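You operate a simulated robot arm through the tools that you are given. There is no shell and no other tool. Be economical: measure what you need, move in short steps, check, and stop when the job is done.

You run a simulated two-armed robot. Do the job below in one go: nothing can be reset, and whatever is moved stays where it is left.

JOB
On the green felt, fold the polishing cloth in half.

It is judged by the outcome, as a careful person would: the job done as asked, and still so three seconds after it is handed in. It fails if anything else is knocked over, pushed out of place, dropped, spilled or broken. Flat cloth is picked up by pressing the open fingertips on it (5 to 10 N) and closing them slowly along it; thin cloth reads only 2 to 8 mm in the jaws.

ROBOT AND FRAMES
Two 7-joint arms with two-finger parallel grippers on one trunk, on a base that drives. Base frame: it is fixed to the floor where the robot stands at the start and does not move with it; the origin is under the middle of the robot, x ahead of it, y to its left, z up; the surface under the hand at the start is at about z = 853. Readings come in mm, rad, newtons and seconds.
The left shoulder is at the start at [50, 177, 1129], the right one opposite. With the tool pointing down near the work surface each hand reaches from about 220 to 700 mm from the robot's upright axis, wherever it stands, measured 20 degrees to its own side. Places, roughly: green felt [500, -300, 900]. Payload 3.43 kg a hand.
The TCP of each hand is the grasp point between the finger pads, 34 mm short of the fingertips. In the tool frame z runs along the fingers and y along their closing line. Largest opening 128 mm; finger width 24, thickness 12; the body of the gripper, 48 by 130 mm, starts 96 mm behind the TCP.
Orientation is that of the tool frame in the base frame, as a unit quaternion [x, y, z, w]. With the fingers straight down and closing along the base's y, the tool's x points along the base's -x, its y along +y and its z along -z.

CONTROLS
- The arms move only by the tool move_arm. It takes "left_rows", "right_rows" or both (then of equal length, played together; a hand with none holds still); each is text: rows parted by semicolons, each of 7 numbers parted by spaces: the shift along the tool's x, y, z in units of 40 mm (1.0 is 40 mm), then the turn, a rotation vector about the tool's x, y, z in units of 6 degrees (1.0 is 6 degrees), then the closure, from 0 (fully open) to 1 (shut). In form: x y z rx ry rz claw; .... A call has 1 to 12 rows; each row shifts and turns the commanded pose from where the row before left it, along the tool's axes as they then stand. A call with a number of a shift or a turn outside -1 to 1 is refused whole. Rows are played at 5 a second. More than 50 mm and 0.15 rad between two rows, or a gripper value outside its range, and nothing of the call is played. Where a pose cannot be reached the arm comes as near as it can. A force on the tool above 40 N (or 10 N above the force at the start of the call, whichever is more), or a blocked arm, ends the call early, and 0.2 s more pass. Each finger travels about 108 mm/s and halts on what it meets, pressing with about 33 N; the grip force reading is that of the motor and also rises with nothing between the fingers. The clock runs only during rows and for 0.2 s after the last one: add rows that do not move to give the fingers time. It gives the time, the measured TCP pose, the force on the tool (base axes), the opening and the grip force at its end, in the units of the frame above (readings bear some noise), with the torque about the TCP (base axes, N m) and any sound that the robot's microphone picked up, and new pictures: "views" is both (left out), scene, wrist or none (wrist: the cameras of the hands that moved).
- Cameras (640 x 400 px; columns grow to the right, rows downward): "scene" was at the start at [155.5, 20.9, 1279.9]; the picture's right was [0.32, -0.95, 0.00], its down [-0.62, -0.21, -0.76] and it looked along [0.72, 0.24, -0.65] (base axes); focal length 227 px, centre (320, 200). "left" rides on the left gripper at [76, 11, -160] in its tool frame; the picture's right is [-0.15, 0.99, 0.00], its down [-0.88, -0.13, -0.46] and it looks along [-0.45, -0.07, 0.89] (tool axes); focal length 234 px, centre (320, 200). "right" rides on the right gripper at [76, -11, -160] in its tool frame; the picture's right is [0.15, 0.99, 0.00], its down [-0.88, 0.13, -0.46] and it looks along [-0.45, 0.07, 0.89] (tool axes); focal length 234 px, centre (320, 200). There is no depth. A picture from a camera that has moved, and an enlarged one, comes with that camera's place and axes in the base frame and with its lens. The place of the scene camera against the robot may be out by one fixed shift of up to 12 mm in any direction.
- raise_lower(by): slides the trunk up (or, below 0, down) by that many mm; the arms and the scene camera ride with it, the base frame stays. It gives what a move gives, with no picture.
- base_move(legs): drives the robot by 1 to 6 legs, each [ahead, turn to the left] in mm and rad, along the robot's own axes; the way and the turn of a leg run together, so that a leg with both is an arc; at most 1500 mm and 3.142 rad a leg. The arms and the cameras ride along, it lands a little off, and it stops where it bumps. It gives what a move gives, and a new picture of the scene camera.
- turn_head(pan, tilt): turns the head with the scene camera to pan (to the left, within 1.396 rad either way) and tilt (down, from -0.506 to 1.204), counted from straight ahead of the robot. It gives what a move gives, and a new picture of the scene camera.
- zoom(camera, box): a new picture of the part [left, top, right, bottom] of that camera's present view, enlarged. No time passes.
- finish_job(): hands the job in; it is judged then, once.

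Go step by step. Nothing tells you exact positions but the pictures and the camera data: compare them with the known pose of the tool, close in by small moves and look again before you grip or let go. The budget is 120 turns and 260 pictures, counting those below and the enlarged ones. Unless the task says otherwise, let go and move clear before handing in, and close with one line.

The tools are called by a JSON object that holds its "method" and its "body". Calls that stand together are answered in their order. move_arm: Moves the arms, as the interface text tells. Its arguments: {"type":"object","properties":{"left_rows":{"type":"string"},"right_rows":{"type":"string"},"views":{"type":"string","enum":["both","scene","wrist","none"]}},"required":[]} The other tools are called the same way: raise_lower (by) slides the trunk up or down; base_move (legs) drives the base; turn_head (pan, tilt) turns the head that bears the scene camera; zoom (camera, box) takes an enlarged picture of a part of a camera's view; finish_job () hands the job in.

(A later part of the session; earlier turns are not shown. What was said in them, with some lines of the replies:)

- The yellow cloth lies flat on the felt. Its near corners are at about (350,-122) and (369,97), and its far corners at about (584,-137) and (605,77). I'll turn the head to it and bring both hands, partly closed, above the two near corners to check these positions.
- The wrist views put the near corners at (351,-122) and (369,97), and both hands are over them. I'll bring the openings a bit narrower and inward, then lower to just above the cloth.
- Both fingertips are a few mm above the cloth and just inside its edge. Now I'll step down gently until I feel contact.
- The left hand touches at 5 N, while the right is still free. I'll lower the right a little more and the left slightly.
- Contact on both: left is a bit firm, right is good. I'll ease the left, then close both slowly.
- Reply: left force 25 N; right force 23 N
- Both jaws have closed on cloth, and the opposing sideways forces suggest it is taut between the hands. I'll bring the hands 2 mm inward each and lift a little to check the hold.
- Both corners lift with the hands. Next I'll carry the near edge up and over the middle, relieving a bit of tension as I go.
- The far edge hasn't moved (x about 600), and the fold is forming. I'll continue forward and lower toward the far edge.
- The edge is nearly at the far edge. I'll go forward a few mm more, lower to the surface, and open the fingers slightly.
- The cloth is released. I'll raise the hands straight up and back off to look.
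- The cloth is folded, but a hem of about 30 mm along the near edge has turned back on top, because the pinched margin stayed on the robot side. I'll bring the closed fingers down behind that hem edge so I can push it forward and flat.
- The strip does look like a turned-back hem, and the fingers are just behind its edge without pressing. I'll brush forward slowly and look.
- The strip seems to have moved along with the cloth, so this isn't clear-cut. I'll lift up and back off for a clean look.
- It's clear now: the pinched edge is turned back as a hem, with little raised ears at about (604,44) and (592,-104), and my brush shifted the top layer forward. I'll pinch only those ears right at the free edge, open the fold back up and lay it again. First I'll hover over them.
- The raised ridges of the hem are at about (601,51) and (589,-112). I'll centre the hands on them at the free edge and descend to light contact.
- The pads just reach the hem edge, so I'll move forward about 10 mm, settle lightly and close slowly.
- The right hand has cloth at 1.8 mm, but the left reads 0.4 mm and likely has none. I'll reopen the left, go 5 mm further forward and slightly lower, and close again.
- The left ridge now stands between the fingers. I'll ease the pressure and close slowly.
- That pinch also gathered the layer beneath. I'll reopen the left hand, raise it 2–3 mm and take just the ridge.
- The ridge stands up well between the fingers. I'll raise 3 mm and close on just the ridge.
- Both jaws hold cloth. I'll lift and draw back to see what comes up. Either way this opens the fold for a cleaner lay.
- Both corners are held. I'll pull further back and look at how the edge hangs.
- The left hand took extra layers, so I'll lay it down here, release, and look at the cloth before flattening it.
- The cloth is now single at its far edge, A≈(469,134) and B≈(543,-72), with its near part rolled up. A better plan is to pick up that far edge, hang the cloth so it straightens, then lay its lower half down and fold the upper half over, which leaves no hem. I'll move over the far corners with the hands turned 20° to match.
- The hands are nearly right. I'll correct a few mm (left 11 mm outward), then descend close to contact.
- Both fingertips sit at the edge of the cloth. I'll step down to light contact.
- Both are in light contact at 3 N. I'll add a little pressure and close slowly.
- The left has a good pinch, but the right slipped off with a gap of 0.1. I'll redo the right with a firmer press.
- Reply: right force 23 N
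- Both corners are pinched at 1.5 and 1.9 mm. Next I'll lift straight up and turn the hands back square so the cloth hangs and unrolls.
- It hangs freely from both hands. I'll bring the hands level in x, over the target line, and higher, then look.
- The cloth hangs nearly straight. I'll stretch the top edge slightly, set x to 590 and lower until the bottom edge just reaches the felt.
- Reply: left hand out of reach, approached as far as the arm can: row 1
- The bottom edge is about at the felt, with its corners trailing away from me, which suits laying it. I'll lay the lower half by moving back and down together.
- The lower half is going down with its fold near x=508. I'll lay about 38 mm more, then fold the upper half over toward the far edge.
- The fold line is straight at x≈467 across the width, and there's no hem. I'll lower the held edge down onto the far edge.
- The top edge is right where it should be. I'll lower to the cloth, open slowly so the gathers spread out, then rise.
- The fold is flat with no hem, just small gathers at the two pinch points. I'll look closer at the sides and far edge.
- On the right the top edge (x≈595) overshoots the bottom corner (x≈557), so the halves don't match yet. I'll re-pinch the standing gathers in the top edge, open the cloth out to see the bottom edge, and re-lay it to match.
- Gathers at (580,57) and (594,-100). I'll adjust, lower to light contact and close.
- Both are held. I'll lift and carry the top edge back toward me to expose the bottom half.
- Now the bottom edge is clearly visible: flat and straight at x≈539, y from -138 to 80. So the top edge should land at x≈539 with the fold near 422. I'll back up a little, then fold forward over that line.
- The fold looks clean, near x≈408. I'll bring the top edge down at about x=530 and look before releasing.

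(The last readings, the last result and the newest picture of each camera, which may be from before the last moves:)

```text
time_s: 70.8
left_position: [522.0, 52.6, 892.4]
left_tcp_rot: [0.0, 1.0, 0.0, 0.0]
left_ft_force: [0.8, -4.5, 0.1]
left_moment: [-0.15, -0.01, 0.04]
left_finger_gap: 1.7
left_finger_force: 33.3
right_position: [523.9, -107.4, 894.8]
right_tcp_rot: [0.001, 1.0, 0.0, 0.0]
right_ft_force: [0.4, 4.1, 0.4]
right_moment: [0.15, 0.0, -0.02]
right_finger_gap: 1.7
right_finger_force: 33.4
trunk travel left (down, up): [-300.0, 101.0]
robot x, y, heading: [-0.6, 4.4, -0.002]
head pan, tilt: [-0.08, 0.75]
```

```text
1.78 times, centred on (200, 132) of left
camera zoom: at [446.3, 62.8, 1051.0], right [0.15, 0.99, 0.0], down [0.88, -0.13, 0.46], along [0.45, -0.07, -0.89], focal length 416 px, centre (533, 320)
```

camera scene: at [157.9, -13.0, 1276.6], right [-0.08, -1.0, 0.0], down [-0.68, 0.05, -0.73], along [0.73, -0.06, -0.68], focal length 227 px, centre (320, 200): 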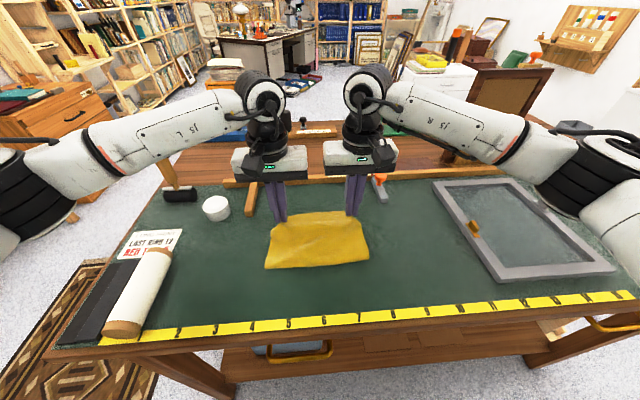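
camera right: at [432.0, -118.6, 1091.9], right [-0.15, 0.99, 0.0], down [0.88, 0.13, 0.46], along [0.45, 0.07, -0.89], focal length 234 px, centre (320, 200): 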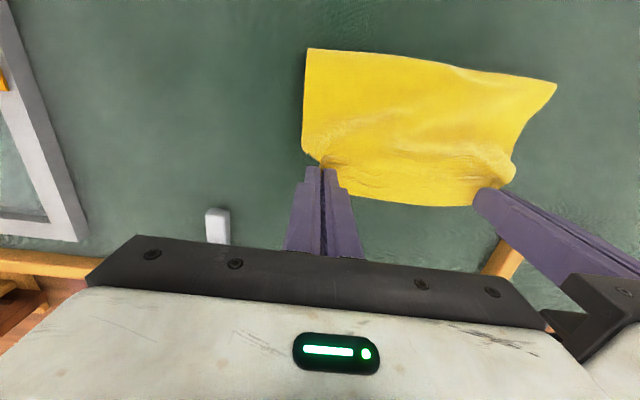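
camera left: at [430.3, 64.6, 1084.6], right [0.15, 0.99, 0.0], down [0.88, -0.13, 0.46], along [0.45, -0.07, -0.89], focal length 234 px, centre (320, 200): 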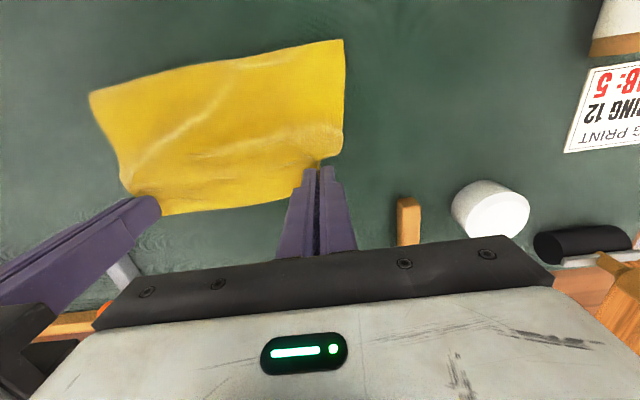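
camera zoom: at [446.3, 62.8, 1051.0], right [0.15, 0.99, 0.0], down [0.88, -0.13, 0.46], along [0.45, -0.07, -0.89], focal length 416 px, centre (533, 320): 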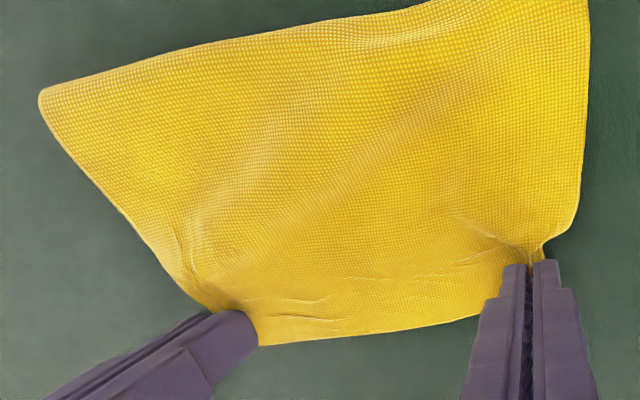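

The top edge lies straight and covers the bottom. I'll release as before and look.

{"method": "move_arm", "body": {"left_rows": "0 0 0.08 0 0 0 1;0 0 0 0 0 0 0.97;0 0 0 0 0 0 0.93;0 0 0 0 0 0 0.89;0 0 0 0 0 0 0.85;0 0 0 0 0 0 0.8;0 0 -0.1 0 0 0 0.8;0 0 -0.5 0 0 0 0.8;0 0 -0.8 0 0 0 0.8;0 0.3 -0.8 0 0 0 0.8", "right_rows": "0 0 0.12 0 0 0 1;0 0 0 0 0 0 0.97;0 0 0 0 0 0 0.93;0 0 0 0 0 0 0.89;0 0 0 0 0 0 0.85;0 0 0 0 0 0 0.8;0 0 -0.1 0 0 0 0.8;0 0 -0.5 0 0 0 0.8;0 0 -0.8 0 0 0 0.8;0 -0.3 -0.8 0 0 0 0.8", "views": "none"}}

{"method": "move_arm", "body": {"left_rows": "0.6 0.7 0 0 0 0 1;0.6 0.7 0 0 0 0 1;0.6 0.7 0 0 0 0 1;0 0.6 0 0 0 0 1;0 0 0 0 0 0 1", "right_rows": "0.6 -0.7 0 0 0 0 1;0.6 -0.7 0 0 0 0 1;0.6 -0.7 0 0 0 0 1;0 -0.6 0 0 0 0 1;0 0 0 0 0 0 1", "views": "none"}}

{"method": "zoom", "body": {"camera": "scene", "box": [224, 170, 416, 290]}}

{"method": "zoom", "body": {"camera": "right", "box": [320, 100, 640, 300]}}

{"method": "zoom", "body": {"camera": "left", "box": [0, 100, 320, 300]}}

```text
time_s: 73.0
left_position: [521.3, 65.2, 975.0]
left_tcp_rot: [-0.001, 1.0, 0.0, 0.0]
left_ft_force: [-0.2, 0.3, -0.3]
left_moment: [-0.02, 0.04, -0.01]
left_finger_gap: 25.4
left_finger_force: 0.0
right_position: [523.1, -118.7, 977.7]
right_tcp_rot: [0.0, 1.0, 0.0, 0.0]
right_ft_force: [-1.1, 0.3, -0.9]
right_moment: [-0.02, 0.02, 0.02]
right_finger_gap: 25.5
right_finger_force: 0.1
trunk travel left (down, up): [-300.0, 101.0]
robot x, y, heading: [-2.8, -2.3, 0.0]
head pan, tilt: [-0.08, 0.75]
```

```text
time_s: 74.2
left_position: [450.2, 172.2, 978.2]
left_tcp_rot: [0.0, 1.0, 0.0, 0.0]
left_ft_force: [-0.6, -0.4, -0.1]
left_moment: [-0.01, -0.02, -0.02]
left_finger_gap: 0.0
left_finger_force: 33.2
right_position: [450.3, -224.8, 975.8]
right_tcp_rot: [0.0, 1.0, 0.0, 0.0]
right_ft_force: [-0.3, 0.0, -0.5]
right_moment: [0.02, -0.01, 0.01]
right_finger_gap: 0.0
right_finger_force: 32.6
trunk travel left (down, up): [-300.0, 101.0]
robot x, y, heading: [0.3, -0.9, 0.001]
head pan, tilt: [-0.08, 0.75]
```

```text
3.33 times, centred on (320, 230) of scene
camera zoom: at [158.1, -13.0, 1276.6], right [-0.08, -1.0, 0.0], down [-0.68, 0.05, -0.73], along [0.73, -0.06, -0.68], focal length 757 px, centre (320, 100)
```

zoom: 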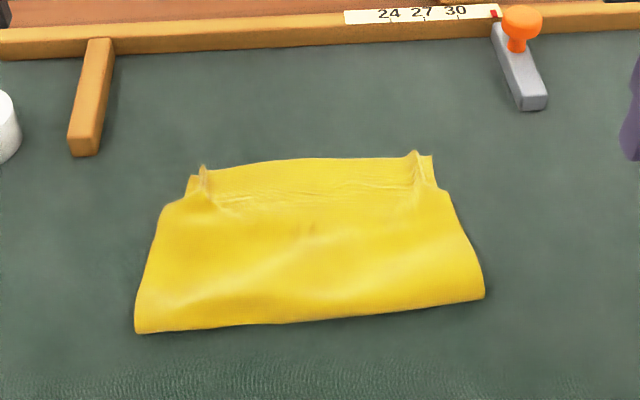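

```text
2.00 times, centred on (480, 200) of right
camera zoom: at [374.9, -236.1, 1136.7], right [-0.15, 0.99, 0.0], down [0.88, 0.13, 0.46], along [0.45, 0.07, -0.89], focal length 468 px, centre (0, 200)
```

zoom: 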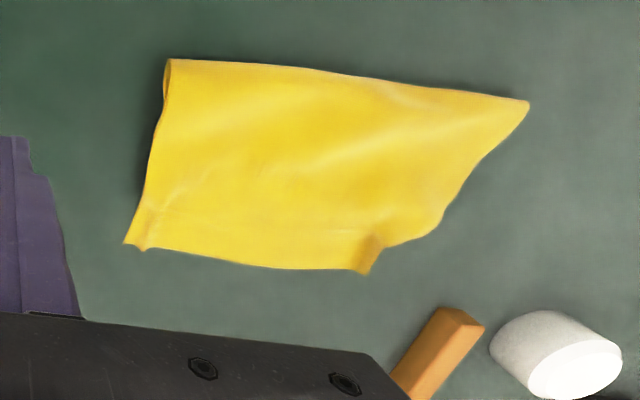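

```text
2.00 times, centred on (160, 200) of left
camera zoom: at [374.1, 184.0, 1137.7], right [0.15, 0.99, 0.0], down [0.88, -0.13, 0.46], along [0.45, -0.07, -0.89], focal length 468 px, centre (640, 200)
```

zoom: 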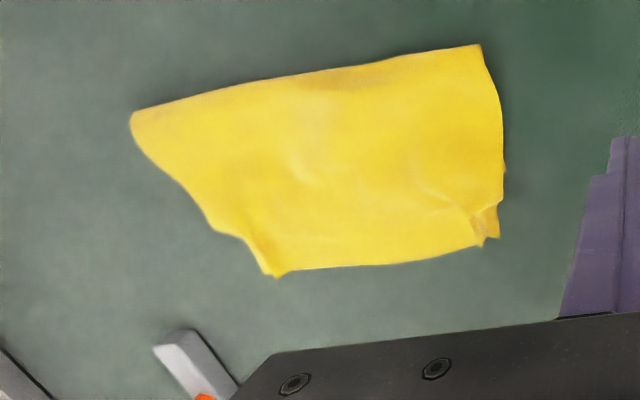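

Very neat now, but measuring the side notches puts the bottom edge at x≈502 and the top edge at ≈540, with the fold at 406. I'll re-pinch the top edge and lay it about 36 mm further back.

{"method": "move_arm", "body": {"left_rows": "-0.48 -0.757 0 0 0 0 0.78;-0.48 -0.757 0 0 0 0 0.78;-0.48 -0.757 0 0 0 0 0.78;-0.48 -0.757 0.2 0 0 0 0.78;0 0 0.8 0 0 0 0.78;0 0 0.8 0 0 0 0.78;0 0 0 0 0 0 0.78", "right_rows": "-0.5 0.743 0 0 0 0 0.78;-0.5 0.743 0 0 0 0 0.78;-0.5 0.743 0 0 0 0 0.78;-0.49 0.743 0.2 0 0 0 0.78;0 0 0.8 0 0 0 0.78;0 0 0.75 0 0 0 0.78;0 0 0 0 0 0 0.78", "views": "none"}}

{"method": "zoom", "body": {"camera": "right", "box": [240, 100, 480, 250]}}

{"method": "zoom", "body": {"camera": "left", "box": [160, 100, 400, 250]}}

```text
time_s: 75.8
left_position: [525.0, 50.7, 907.5]
left_tcp_rot: [0.0, 1.0, 0.0, 0.0]
left_ft_force: [0.2, -1.2, -0.2]
left_moment: [0.0, 0.03, 0.03]
left_finger_gap: 28.2
left_finger_force: 0.0
right_position: [528.1, -107.1, 904.1]
right_tcp_rot: [-0.001, 1.0, 0.0, 0.001]
right_ft_force: [0.3, -0.4, 0.3]
right_moment: [0.01, -0.01, 0.04]
right_finger_gap: 28.0
right_finger_force: 0.1
trunk travel left (down, up): [-300.0, 101.0]
robot x, y, heading: [-2.4, 1.4, -0.0]
head pan, tilt: [-0.08, 0.75]
```

```text
2.67 times, centred on (360, 175) of right
camera zoom: at [452.6, -117.3, 1065.5], right [-0.15, 0.99, 0.0], down [0.88, 0.13, 0.46], along [0.45, 0.07, -0.89], focal length 624 px, centre (213, 267)
```

zoom: 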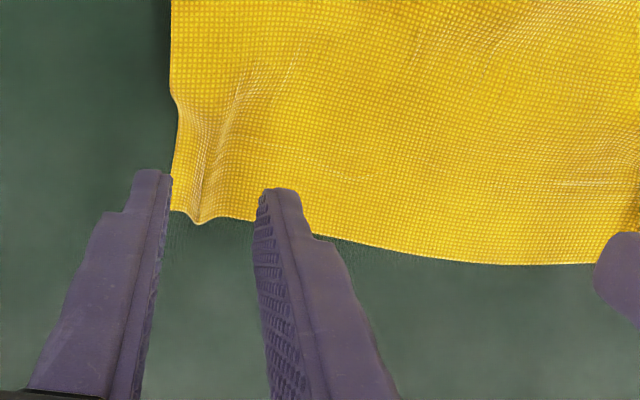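

```text
2.67 times, centred on (280, 175) of left
camera zoom: at [449.5, 62.8, 1066.0], right [0.15, 0.99, 0.0], down [0.88, -0.13, 0.46], along [0.45, -0.07, -0.89], focal length 624 px, centre (427, 267)
```

zoom: 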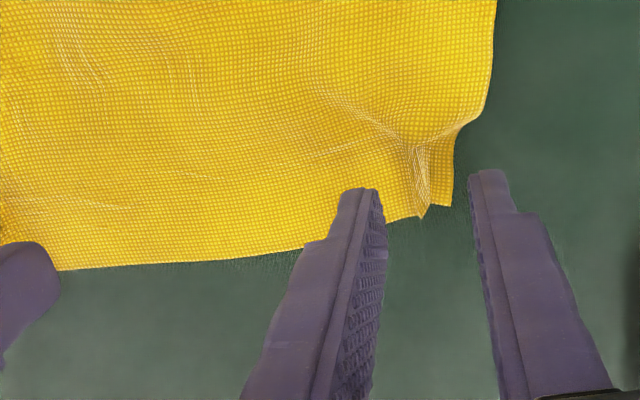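

Both gathers are centred between the fingers. I'll lower and close.

{"method": "move_arm", "body": {"left_rows": "0 0 0.3 0 0 0 0.78;0 0 0.17 0 0 0 0.78;0 0 0 0 0 0 0.81;0 0 0 0 0 0 0.84;0 0 0 0 0 0 0.87;0 0 0 0 0 0 0.9;0 0 0 0 0 0 0.93;0 0 0 0 0 0 0.96;0 0 0 0 0 0 1;0 0 0 0 0 0 1;0 0 0 0 0 0 1", "right_rows": "0 0 0.25 0 0 0 0.78;0 0 0.14 0 0 0 0.78;0 0 0 0 0 0 0.81;0 0 0 0 0 0 0.84;0 0 0 0 0 0 0.87;0 0 0 0 0 0 0.9;0 0 0 0 0 0 0.93;0 0 0 0 0 0 0.96;0 0 0 0 0 0 1;0 0 0 0 0 0 1;0 0 0 0 0 0 1", "views": "none"}}

```text
time_s: 78.2
left_position: [525.1, 50.5, 890.7]
left_tcp_rot: [0.0, 1.0, 0.0, -0.001]
left_ft_force: [-0.2, -2.8, 0.2]
left_moment: [-0.1, -0.01, 0.04]
left_finger_gap: 1.8
left_finger_force: 32.9
right_position: [530.2, -107.8, 889.7]
right_tcp_rot: [0.0, 1.0, 0.0, 0.001]
right_ft_force: [0.0, 2.3, 0.8]
right_moment: [0.08, -0.01, 0.01]
right_finger_gap: 1.7
right_finger_force: 32.5
trunk travel left (down, up): [-300.0, 101.0]
robot x, y, heading: [-3.0, 0.5, -0.001]
head pan, tilt: [-0.08, 0.75]
```

Both are gripped. I'll lift and go back to just over the new fold line, staying slack, to see where the bottom edge is.

{"method": "move_arm", "body": {"left_rows": "0.2 0 -0.5 0 0 0 1;0.5 0 -0.8 0 0 0 1;0.7 0 -0.6 0 0 0 1;0.75 0 -0.3 0 0 0 1;0.75 0 0 0 0 0 1;0.65 0 0.1 0 0 0 1;0 0 0 0 0 0 1", "right_rows": "0.2 0 -0.5 0 0 0 1;0.5 0 -0.8 0 0 0 1;0.7 0 -0.6 0 0 0 1;0.75 0 -0.3 0 0 0 1;0.75 0 0 0 0 0 1;0.75 0 0.1 0 0 0 1;0 0 0 0 0 0 1"}}

{"method": "zoom", "body": {"camera": "scene", "box": [208, 150, 432, 290]}}

```text
time_s: 79.8
left_position: [384.5, 51.0, 973.4]
left_tcp_rot: [0.0, 1.0, 0.0, 0.0]
left_ft_force: [0.4, -4.5, -1.1]
left_moment: [-0.15, -0.01, 0.05]
left_finger_gap: 1.5
left_finger_force: 32.9
right_position: [382.0, -107.4, 974.8]
right_tcp_rot: [0.0, 1.0, 0.0, 0.0]
right_ft_force: [-0.2, 3.6, -0.1]
right_moment: [0.15, 0.0, -0.01]
right_finger_gap: 1.7
right_finger_force: 32.4
trunk travel left (down, up): [-300.0, 101.0]
robot x, y, heading: [-2.3, 2.8, -0.003]
head pan, tilt: [-0.08, 0.75]
camera scene: at [158.2, -12.9, 1276.5], right [-0.08, -1.0, 0.0], down [-0.68, 0.05, -0.73], along [0.73, -0.06, -0.68], focal length 227 px, centre (320, 200)
camera right: at [306.7, -119.3, 1134.8], right [-0.15, 0.99, 0.0], down [0.88, 0.13, 0.46], along [0.45, 0.07, -0.89], focal length 234 px, centre (320, 200)
camera left: at [307.8, 62.9, 1131.3], right [0.15, 0.99, 0.0], down [0.88, -0.13, 0.46], along [0.45, -0.07, -0.89], focal length 234 px, centre (320, 200)
```

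scene: 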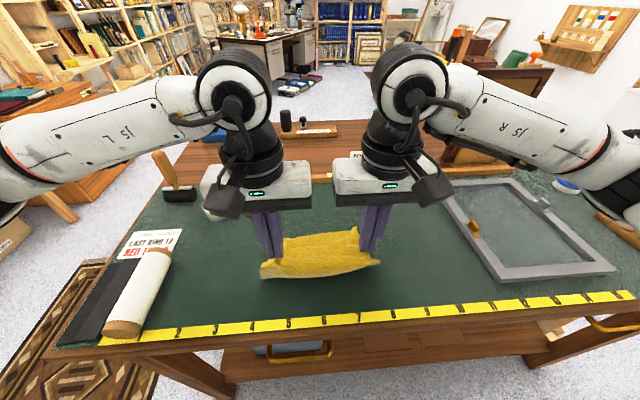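
right: 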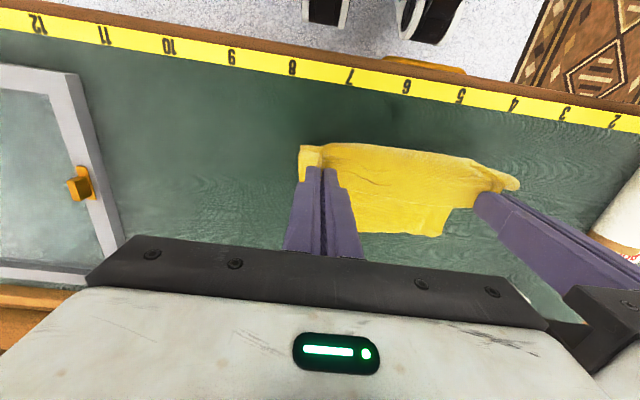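
left: 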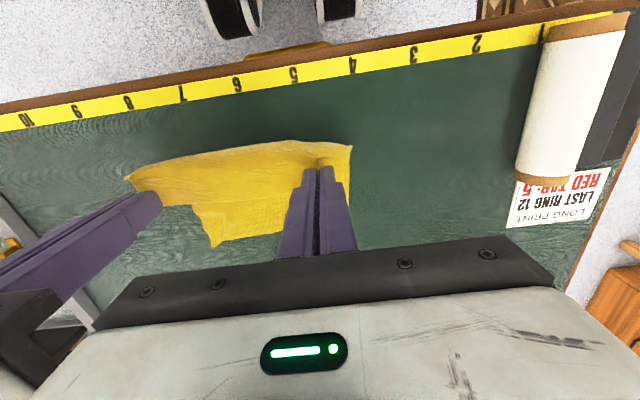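

```text
2.86 times, centred on (320, 220) of scene
camera zoom: at [158.2, -12.9, 1276.5], right [-0.08, -1.0, 0.0], down [-0.68, 0.05, -0.73], along [0.73, -0.06, -0.68], focal length 649 px, centre (320, 143)
```

zoom: 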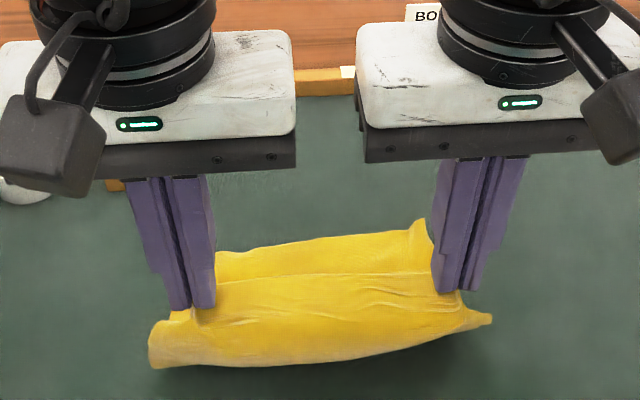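

The bottom edge runs from (500,-129) to (480,89). I'll lay slightly more, then bring the top edge onto that line, left hand to x≈476 and right to ≈488.

{"method": "move_arm", "body": {"left_rows": "0.4 0 0.25 0 0 0 1;-0.5 0 -0.2 0 0 0 1;-0.7 0.07 0.1 0 0 0 1;-0.7 0.07 0.4 0 0 0 1;-0.5 0.06 0.7 0 0 0 1;-0.28 0 0.6 0 0 0 1;0 0 0.15 0 0 0 1;0 0 0 0 0 0 1", "right_rows": "0.4 0 0.25 0 0 0 1;-0.5 0 -0.2 0 0 0 1;-0.7 0.07 0.1 0 0 0 1;-0.8 0.07 0.4 0 0 0 1;-0.6 0.06 0.7 0 0 0 1;-0.45 0 0.6 0 0 0 1;0 0 0.15 0 0 0 1;0 0 0 0 0 0 1"}}

{"method": "zoom", "body": {"camera": "scene", "box": [208, 170, 432, 310]}}

```text
time_s: 81.6
left_position: [474.9, 59.3, 891.1]
left_tcp_rot: [0.0, 1.0, 0.0, 0.0]
left_ft_force: [0.7, -5.2, -0.3]
left_moment: [-0.18, -0.02, 0.06]
left_finger_gap: 1.7
left_finger_force: 32.8
right_position: [491.5, -99.9, 894.5]
right_tcp_rot: [0.0, 1.0, -0.001, 0.0]
right_ft_force: [-1.1, 6.3, -0.2]
right_moment: [0.25, 0.01, -0.03]
right_finger_gap: 1.7
right_finger_force: 32.6
trunk travel left (down, up): [-300.0, 101.0]
robot x, y, heading: [0.3, -1.2, -0.0]
head pan, tilt: [-0.08, 0.75]
camera scene: at [158.1, -12.9, 1276.5], right [-0.08, -1.0, 0.0], down [-0.68, 0.05, -0.73], along [0.73, -0.06, -0.68], focal length 227 px, centre (320, 200)
camera right: at [416.8, -111.6, 1054.7], right [-0.15, 0.99, 0.0], down [0.88, 0.13, 0.46], along [0.45, 0.07, -0.89], focal length 234 px, centre (320, 200)
camera left: at [399.9, 70.1, 1049.8], right [0.15, 0.99, 0.0], down [0.88, -0.13, 0.46], along [0.45, -0.07, -0.89], focal length 234 px, centre (320, 200)
```

scene: 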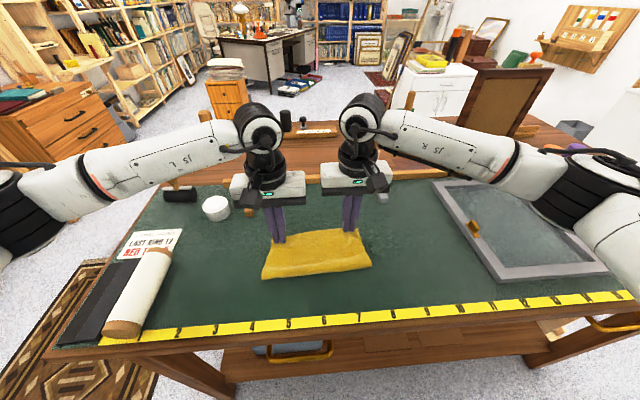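
right: 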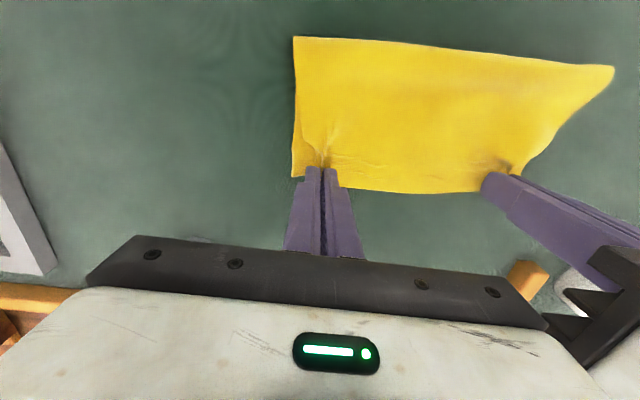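
left: 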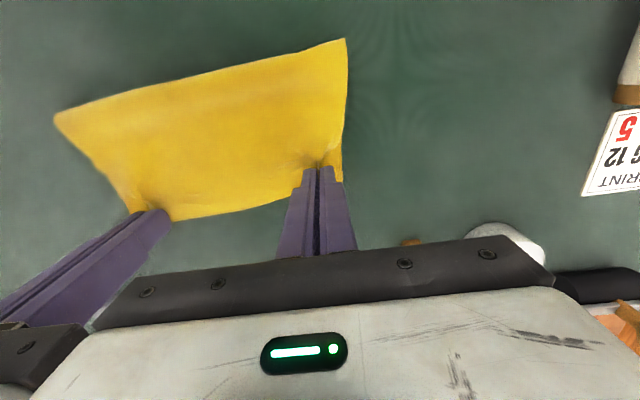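

```text
2.86 times, centred on (320, 240) of scene
camera zoom: at [158.1, -12.9, 1276.5], right [-0.08, -1.0, 0.0], down [-0.68, 0.05, -0.73], along [0.73, -0.06, -0.68], focal length 649 px, centre (320, 86)
```

zoom: 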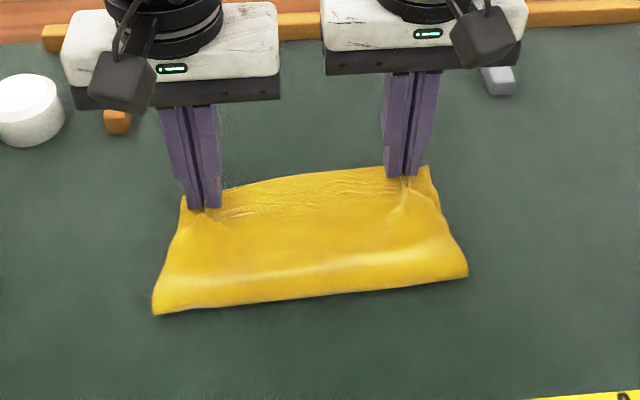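

The top edge now lines up with the bottom corners at both sides. I'll release gently and back away.

{"method": "move_arm", "body": {"left_rows": "0 0 0.03 0 0 0 1;0 0 0 0 0 0 0.97;0 0 0 0 0 0 0.93;0 0 0 0 0 0 0.89;0 0 0 0 0 0 0.85;0 0 0 0 0 0 0.8;0 0 -0.1 0 0 0 0.8;0 0 -0.5 0 0 0 0.8;0 0 -0.8 0 0 0 0.8;0 0.3 -0.8 0 0 0 0.8", "right_rows": "0 0 0.09 0 0 0 1;0 0 0 0 0 0 0.97;0 0 0 0 0 0 0.93;0 0 0 0 0 0 0.89;0 0 0 0 0 0 0.85;0 0 0 0 0 0 0.8;0 0 -0.1 0 0 0 0.8;0 0 -0.5 0 0 0 0.8;0 0 -0.8 0 0 0 0.8;0 -0.3 -0.8 0 0 0 0.8", "views": "none"}}

{"method": "move_arm", "body": {"left_rows": "0.6 0.7 0 0 0 0 1;0.6 0.7 0 0 0 0 1;0.6 0.7 0 0 0 0 1;0 0.6 0 0 0 0 1;0 0 0 0 0 0 1", "right_rows": "0.6 -0.7 0 0 0 0 1;0.6 -0.7 0 0 0 0 1;0.6 -0.7 0 0 0 0 1;0 -0.6 0 0 0 0 1;0 0 0 0 0 0 1", "views": "none"}}

{"method": "zoom", "body": {"camera": "scene", "box": [224, 180, 416, 300]}}

{"method": "zoom", "body": {"camera": "right", "box": [320, 100, 640, 300]}}

{"method": "zoom", "body": {"camera": "left", "box": [0, 100, 320, 300]}}

```text
time_s: 83.8
left_position: [472.7, 74.1, 978.7]
left_tcp_rot: [0.0, 1.0, 0.0, 0.0]
left_ft_force: [0.6, 0.6, 0.1]
left_moment: [0.01, -0.01, 0.01]
left_finger_gap: 25.6
left_finger_force: 0.1
right_position: [489.9, -112.0, 981.1]
right_tcp_rot: [0.0, 1.0, 0.001, 0.0]
right_ft_force: [0.1, -0.4, 0.0]
right_moment: [0.01, -0.02, 0.0]
right_finger_gap: 25.5
right_finger_force: 0.0
trunk travel left (down, up): [-300.0, 101.0]
robot x, y, heading: [0.7, 0.3, 0.003]
head pan, tilt: [-0.08, 0.75]
```

```text
time_s: 85.0
left_position: [399.9, 179.6, 977.5]
left_tcp_rot: [0.0, 1.0, 0.001, 0.0]
left_ft_force: [0.2, 0.9, -0.1]
left_moment: [-0.01, 0.03, 0.02]
left_finger_gap: 0.2
left_finger_force: 33.3
right_position: [417.8, -222.4, 979.5]
right_tcp_rot: [0.0, 1.0, -0.001, 0.0]
right_ft_force: [-0.2, -0.1, 0.0]
right_moment: [-0.02, 0.04, 0.01]
right_finger_gap: 0.0
right_finger_force: 33.0
trunk travel left (down, up): [-300.0, 101.0]
robot x, y, heading: [-2.5, -2.1, 0.003]
head pan, tilt: [-0.08, 0.75]
```

```text
3.33 times, centred on (320, 240) of scene
camera zoom: at [158.1, -13.0, 1276.6], right [-0.08, -1.0, 0.0], down [-0.68, 0.05, -0.73], along [0.73, -0.06, -0.68], focal length 757 px, centre (320, 67)
```

zoom: 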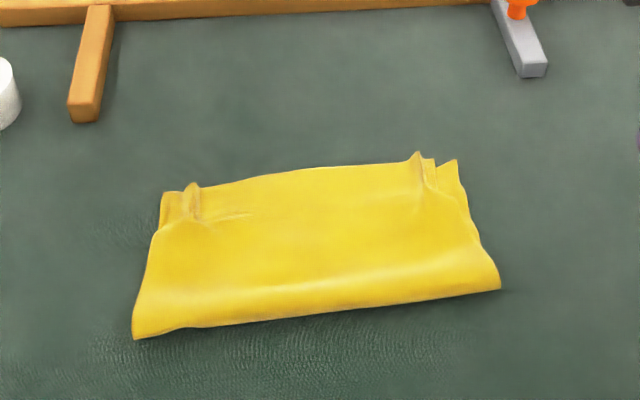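

```text
2.00 times, centred on (480, 200) of right
camera zoom: at [343.5, -233.6, 1140.0], right [-0.15, 0.99, 0.0], down [0.88, 0.13, 0.46], along [0.45, 0.07, -0.89], focal length 468 px, centre (0, 200)
```

zoom: 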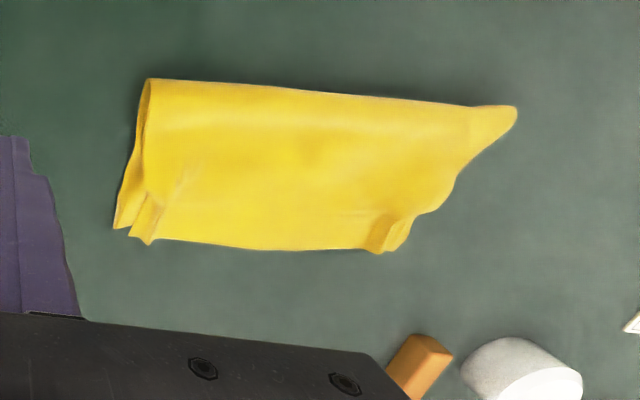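

```text
2.00 times, centred on (160, 200) of left
camera zoom: at [324.4, 190.1, 1136.4], right [0.15, 0.99, 0.0], down [0.88, -0.13, 0.46], along [0.45, -0.07, -0.89], focal length 468 px, centre (640, 200)
```

zoom: 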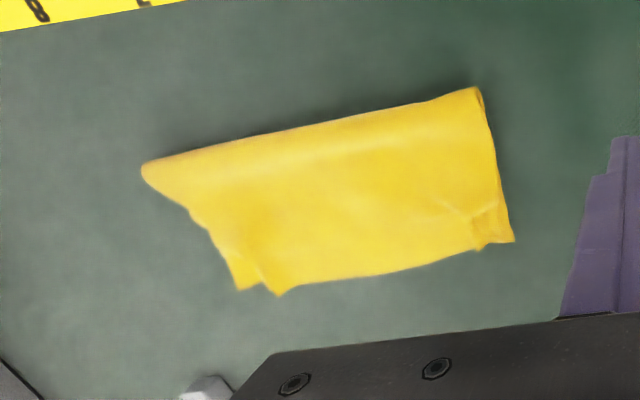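

The fold is now well matched: all four corners coincide within about 10 mm. I'll give the lofty fold one gentle vertical pat on each side to settle it.

{"method": "move_arm", "body": {"left_rows": "0.01 -0.75 0 0 0 0 1;0.01 -0.75 0 0 0 0 1;0.01 -0.75 0 0 0 0 1;0.01 -0.75 0 0 0 0 1;0 0 0.8 0 0 0 1;0 0 0.8 0 0 0 1;0 0 0.52 0 0 0 1;0 0 0 0 0 0 1;0 0 -0.6 0 0 0 1;0 0 -0.9 0 0 0 1;0 0 -0.9 0 0 0 1", "right_rows": "0.06 0.76 0 0 0 0 1;0.06 0.76 0 0 0 0 1;0.06 0.76 0 0 0 0 1;0.06 0.76 0 0 0 0 1;0 0 0.8 0 0 0 1;0 0 0.8 0 0 0 1;0 0 0.57 0 0 0 1;0 0 0 0 0 0 1;0 0 -0.6 0 0 0 1;0 0 -0.9 0 0 0 1;0 0 -0.9 0 0 0 1", "views": "none"}}

{"method": "move_arm", "body": {"left_rows": "0 0.9 0 0 0 0 1;0 0.9 0 0 0 0 1;0 0.9 0 0 0 0 1;0 0.9 0 0 0 0 1;0 0 0 0 0 0 1", "right_rows": "0 -0.9 0 0 0 0 1;0 -0.9 0 0 0 0 1;0 -0.9 0 0 0 0 1;0 -0.9 0 0 0 0 1;0 0 0 0 0 0 1", "views": "scene"}}

{"method": "zoom", "body": {"camera": "scene", "box": [224, 180, 416, 300]}}

```text
time_s: 87.4
left_position: [401.6, 61.1, 990.6]
left_tcp_rot: [0.0, 1.0, 0.0, 0.0]
left_ft_force: [1.1, 0.4, 0.2]
left_moment: [0.0, -0.01, -0.02]
left_finger_gap: 0.1
left_finger_force: 32.9
right_position: [409.0, -96.3, 987.7]
right_tcp_rot: [0.0, 1.0, 0.0, 0.0]
right_ft_force: [0.5, -0.8, -0.4]
right_moment: [0.02, 0.02, -0.03]
right_finger_gap: 0.0
right_finger_force: 32.9
trunk travel left (down, up): [-300.0, 101.0]
robot x, y, heading: [2.4, 0.1, 0.001]
head pan, tilt: [-0.08, 0.75]
```

```text
time_s: 88.6
left_position: [398.3, 206.1, 989.0]
left_tcp_rot: [-0.001, 1.0, 0.001, 0.0]
left_ft_force: [-1.1, -0.2, -0.4]
left_moment: [-0.02, 0.01, -0.01]
left_finger_gap: 0.0
left_finger_force: 33.2
right_position: [408.7, -243.0, 989.2]
right_tcp_rot: [0.0, 1.0, 0.0, 0.0]
right_ft_force: [0.0, 0.2, 0.4]
right_moment: [-0.02, -0.01, -0.01]
right_finger_gap: 0.1
right_finger_force: 32.6
trunk travel left (down, up): [-300.0, 101.0]
robot x, y, heading: [3.1, 2.3, 0.004]
head pan, tilt: [-0.08, 0.75]
camera scene: at [158.2, -12.9, 1276.5], right [-0.08, -1.0, 0.0], down [-0.68, 0.05, -0.73], along [0.73, -0.06, -0.68], focal length 227 px, centre (320, 200)
```

scene: 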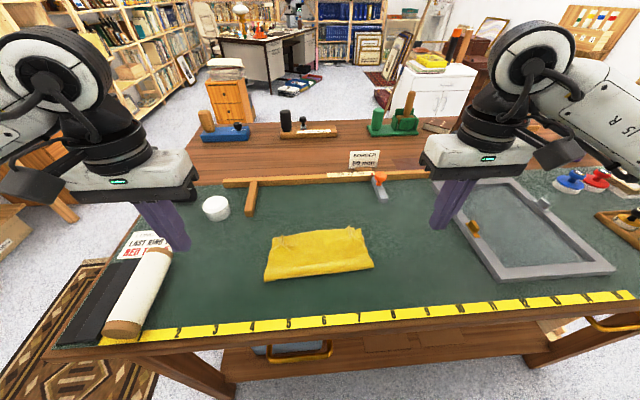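

```text
3.33 times, centred on (320, 240) of scene
camera zoom: at [158.2, -12.9, 1276.5], right [-0.08, -1.0, 0.0], down [-0.68, 0.05, -0.73], along [0.73, -0.06, -0.68], focal length 757 px, centre (320, 67)
```

zoom: 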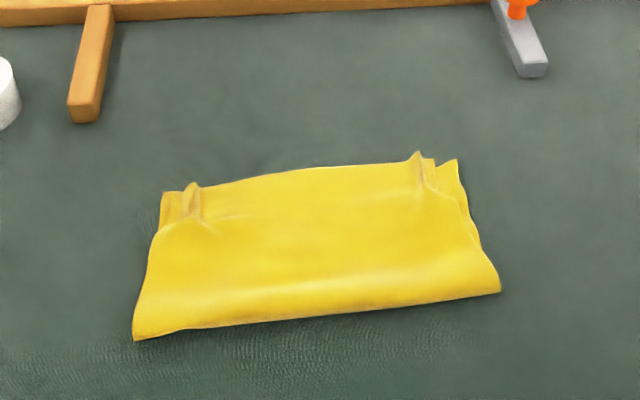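

The cloth lies folded in half on the felt with its edges matched. Everything else is in place and both hands are clear, so I'm handing it in.

{"method": "finish_job", "body": {}}

```text
The job is handed in.
```

The polishing cloth is folded in half on the green felt. Its corners meet within about 10 mm, two small gathers remain where it was gripped, and I saw nothing else on the bench moved.
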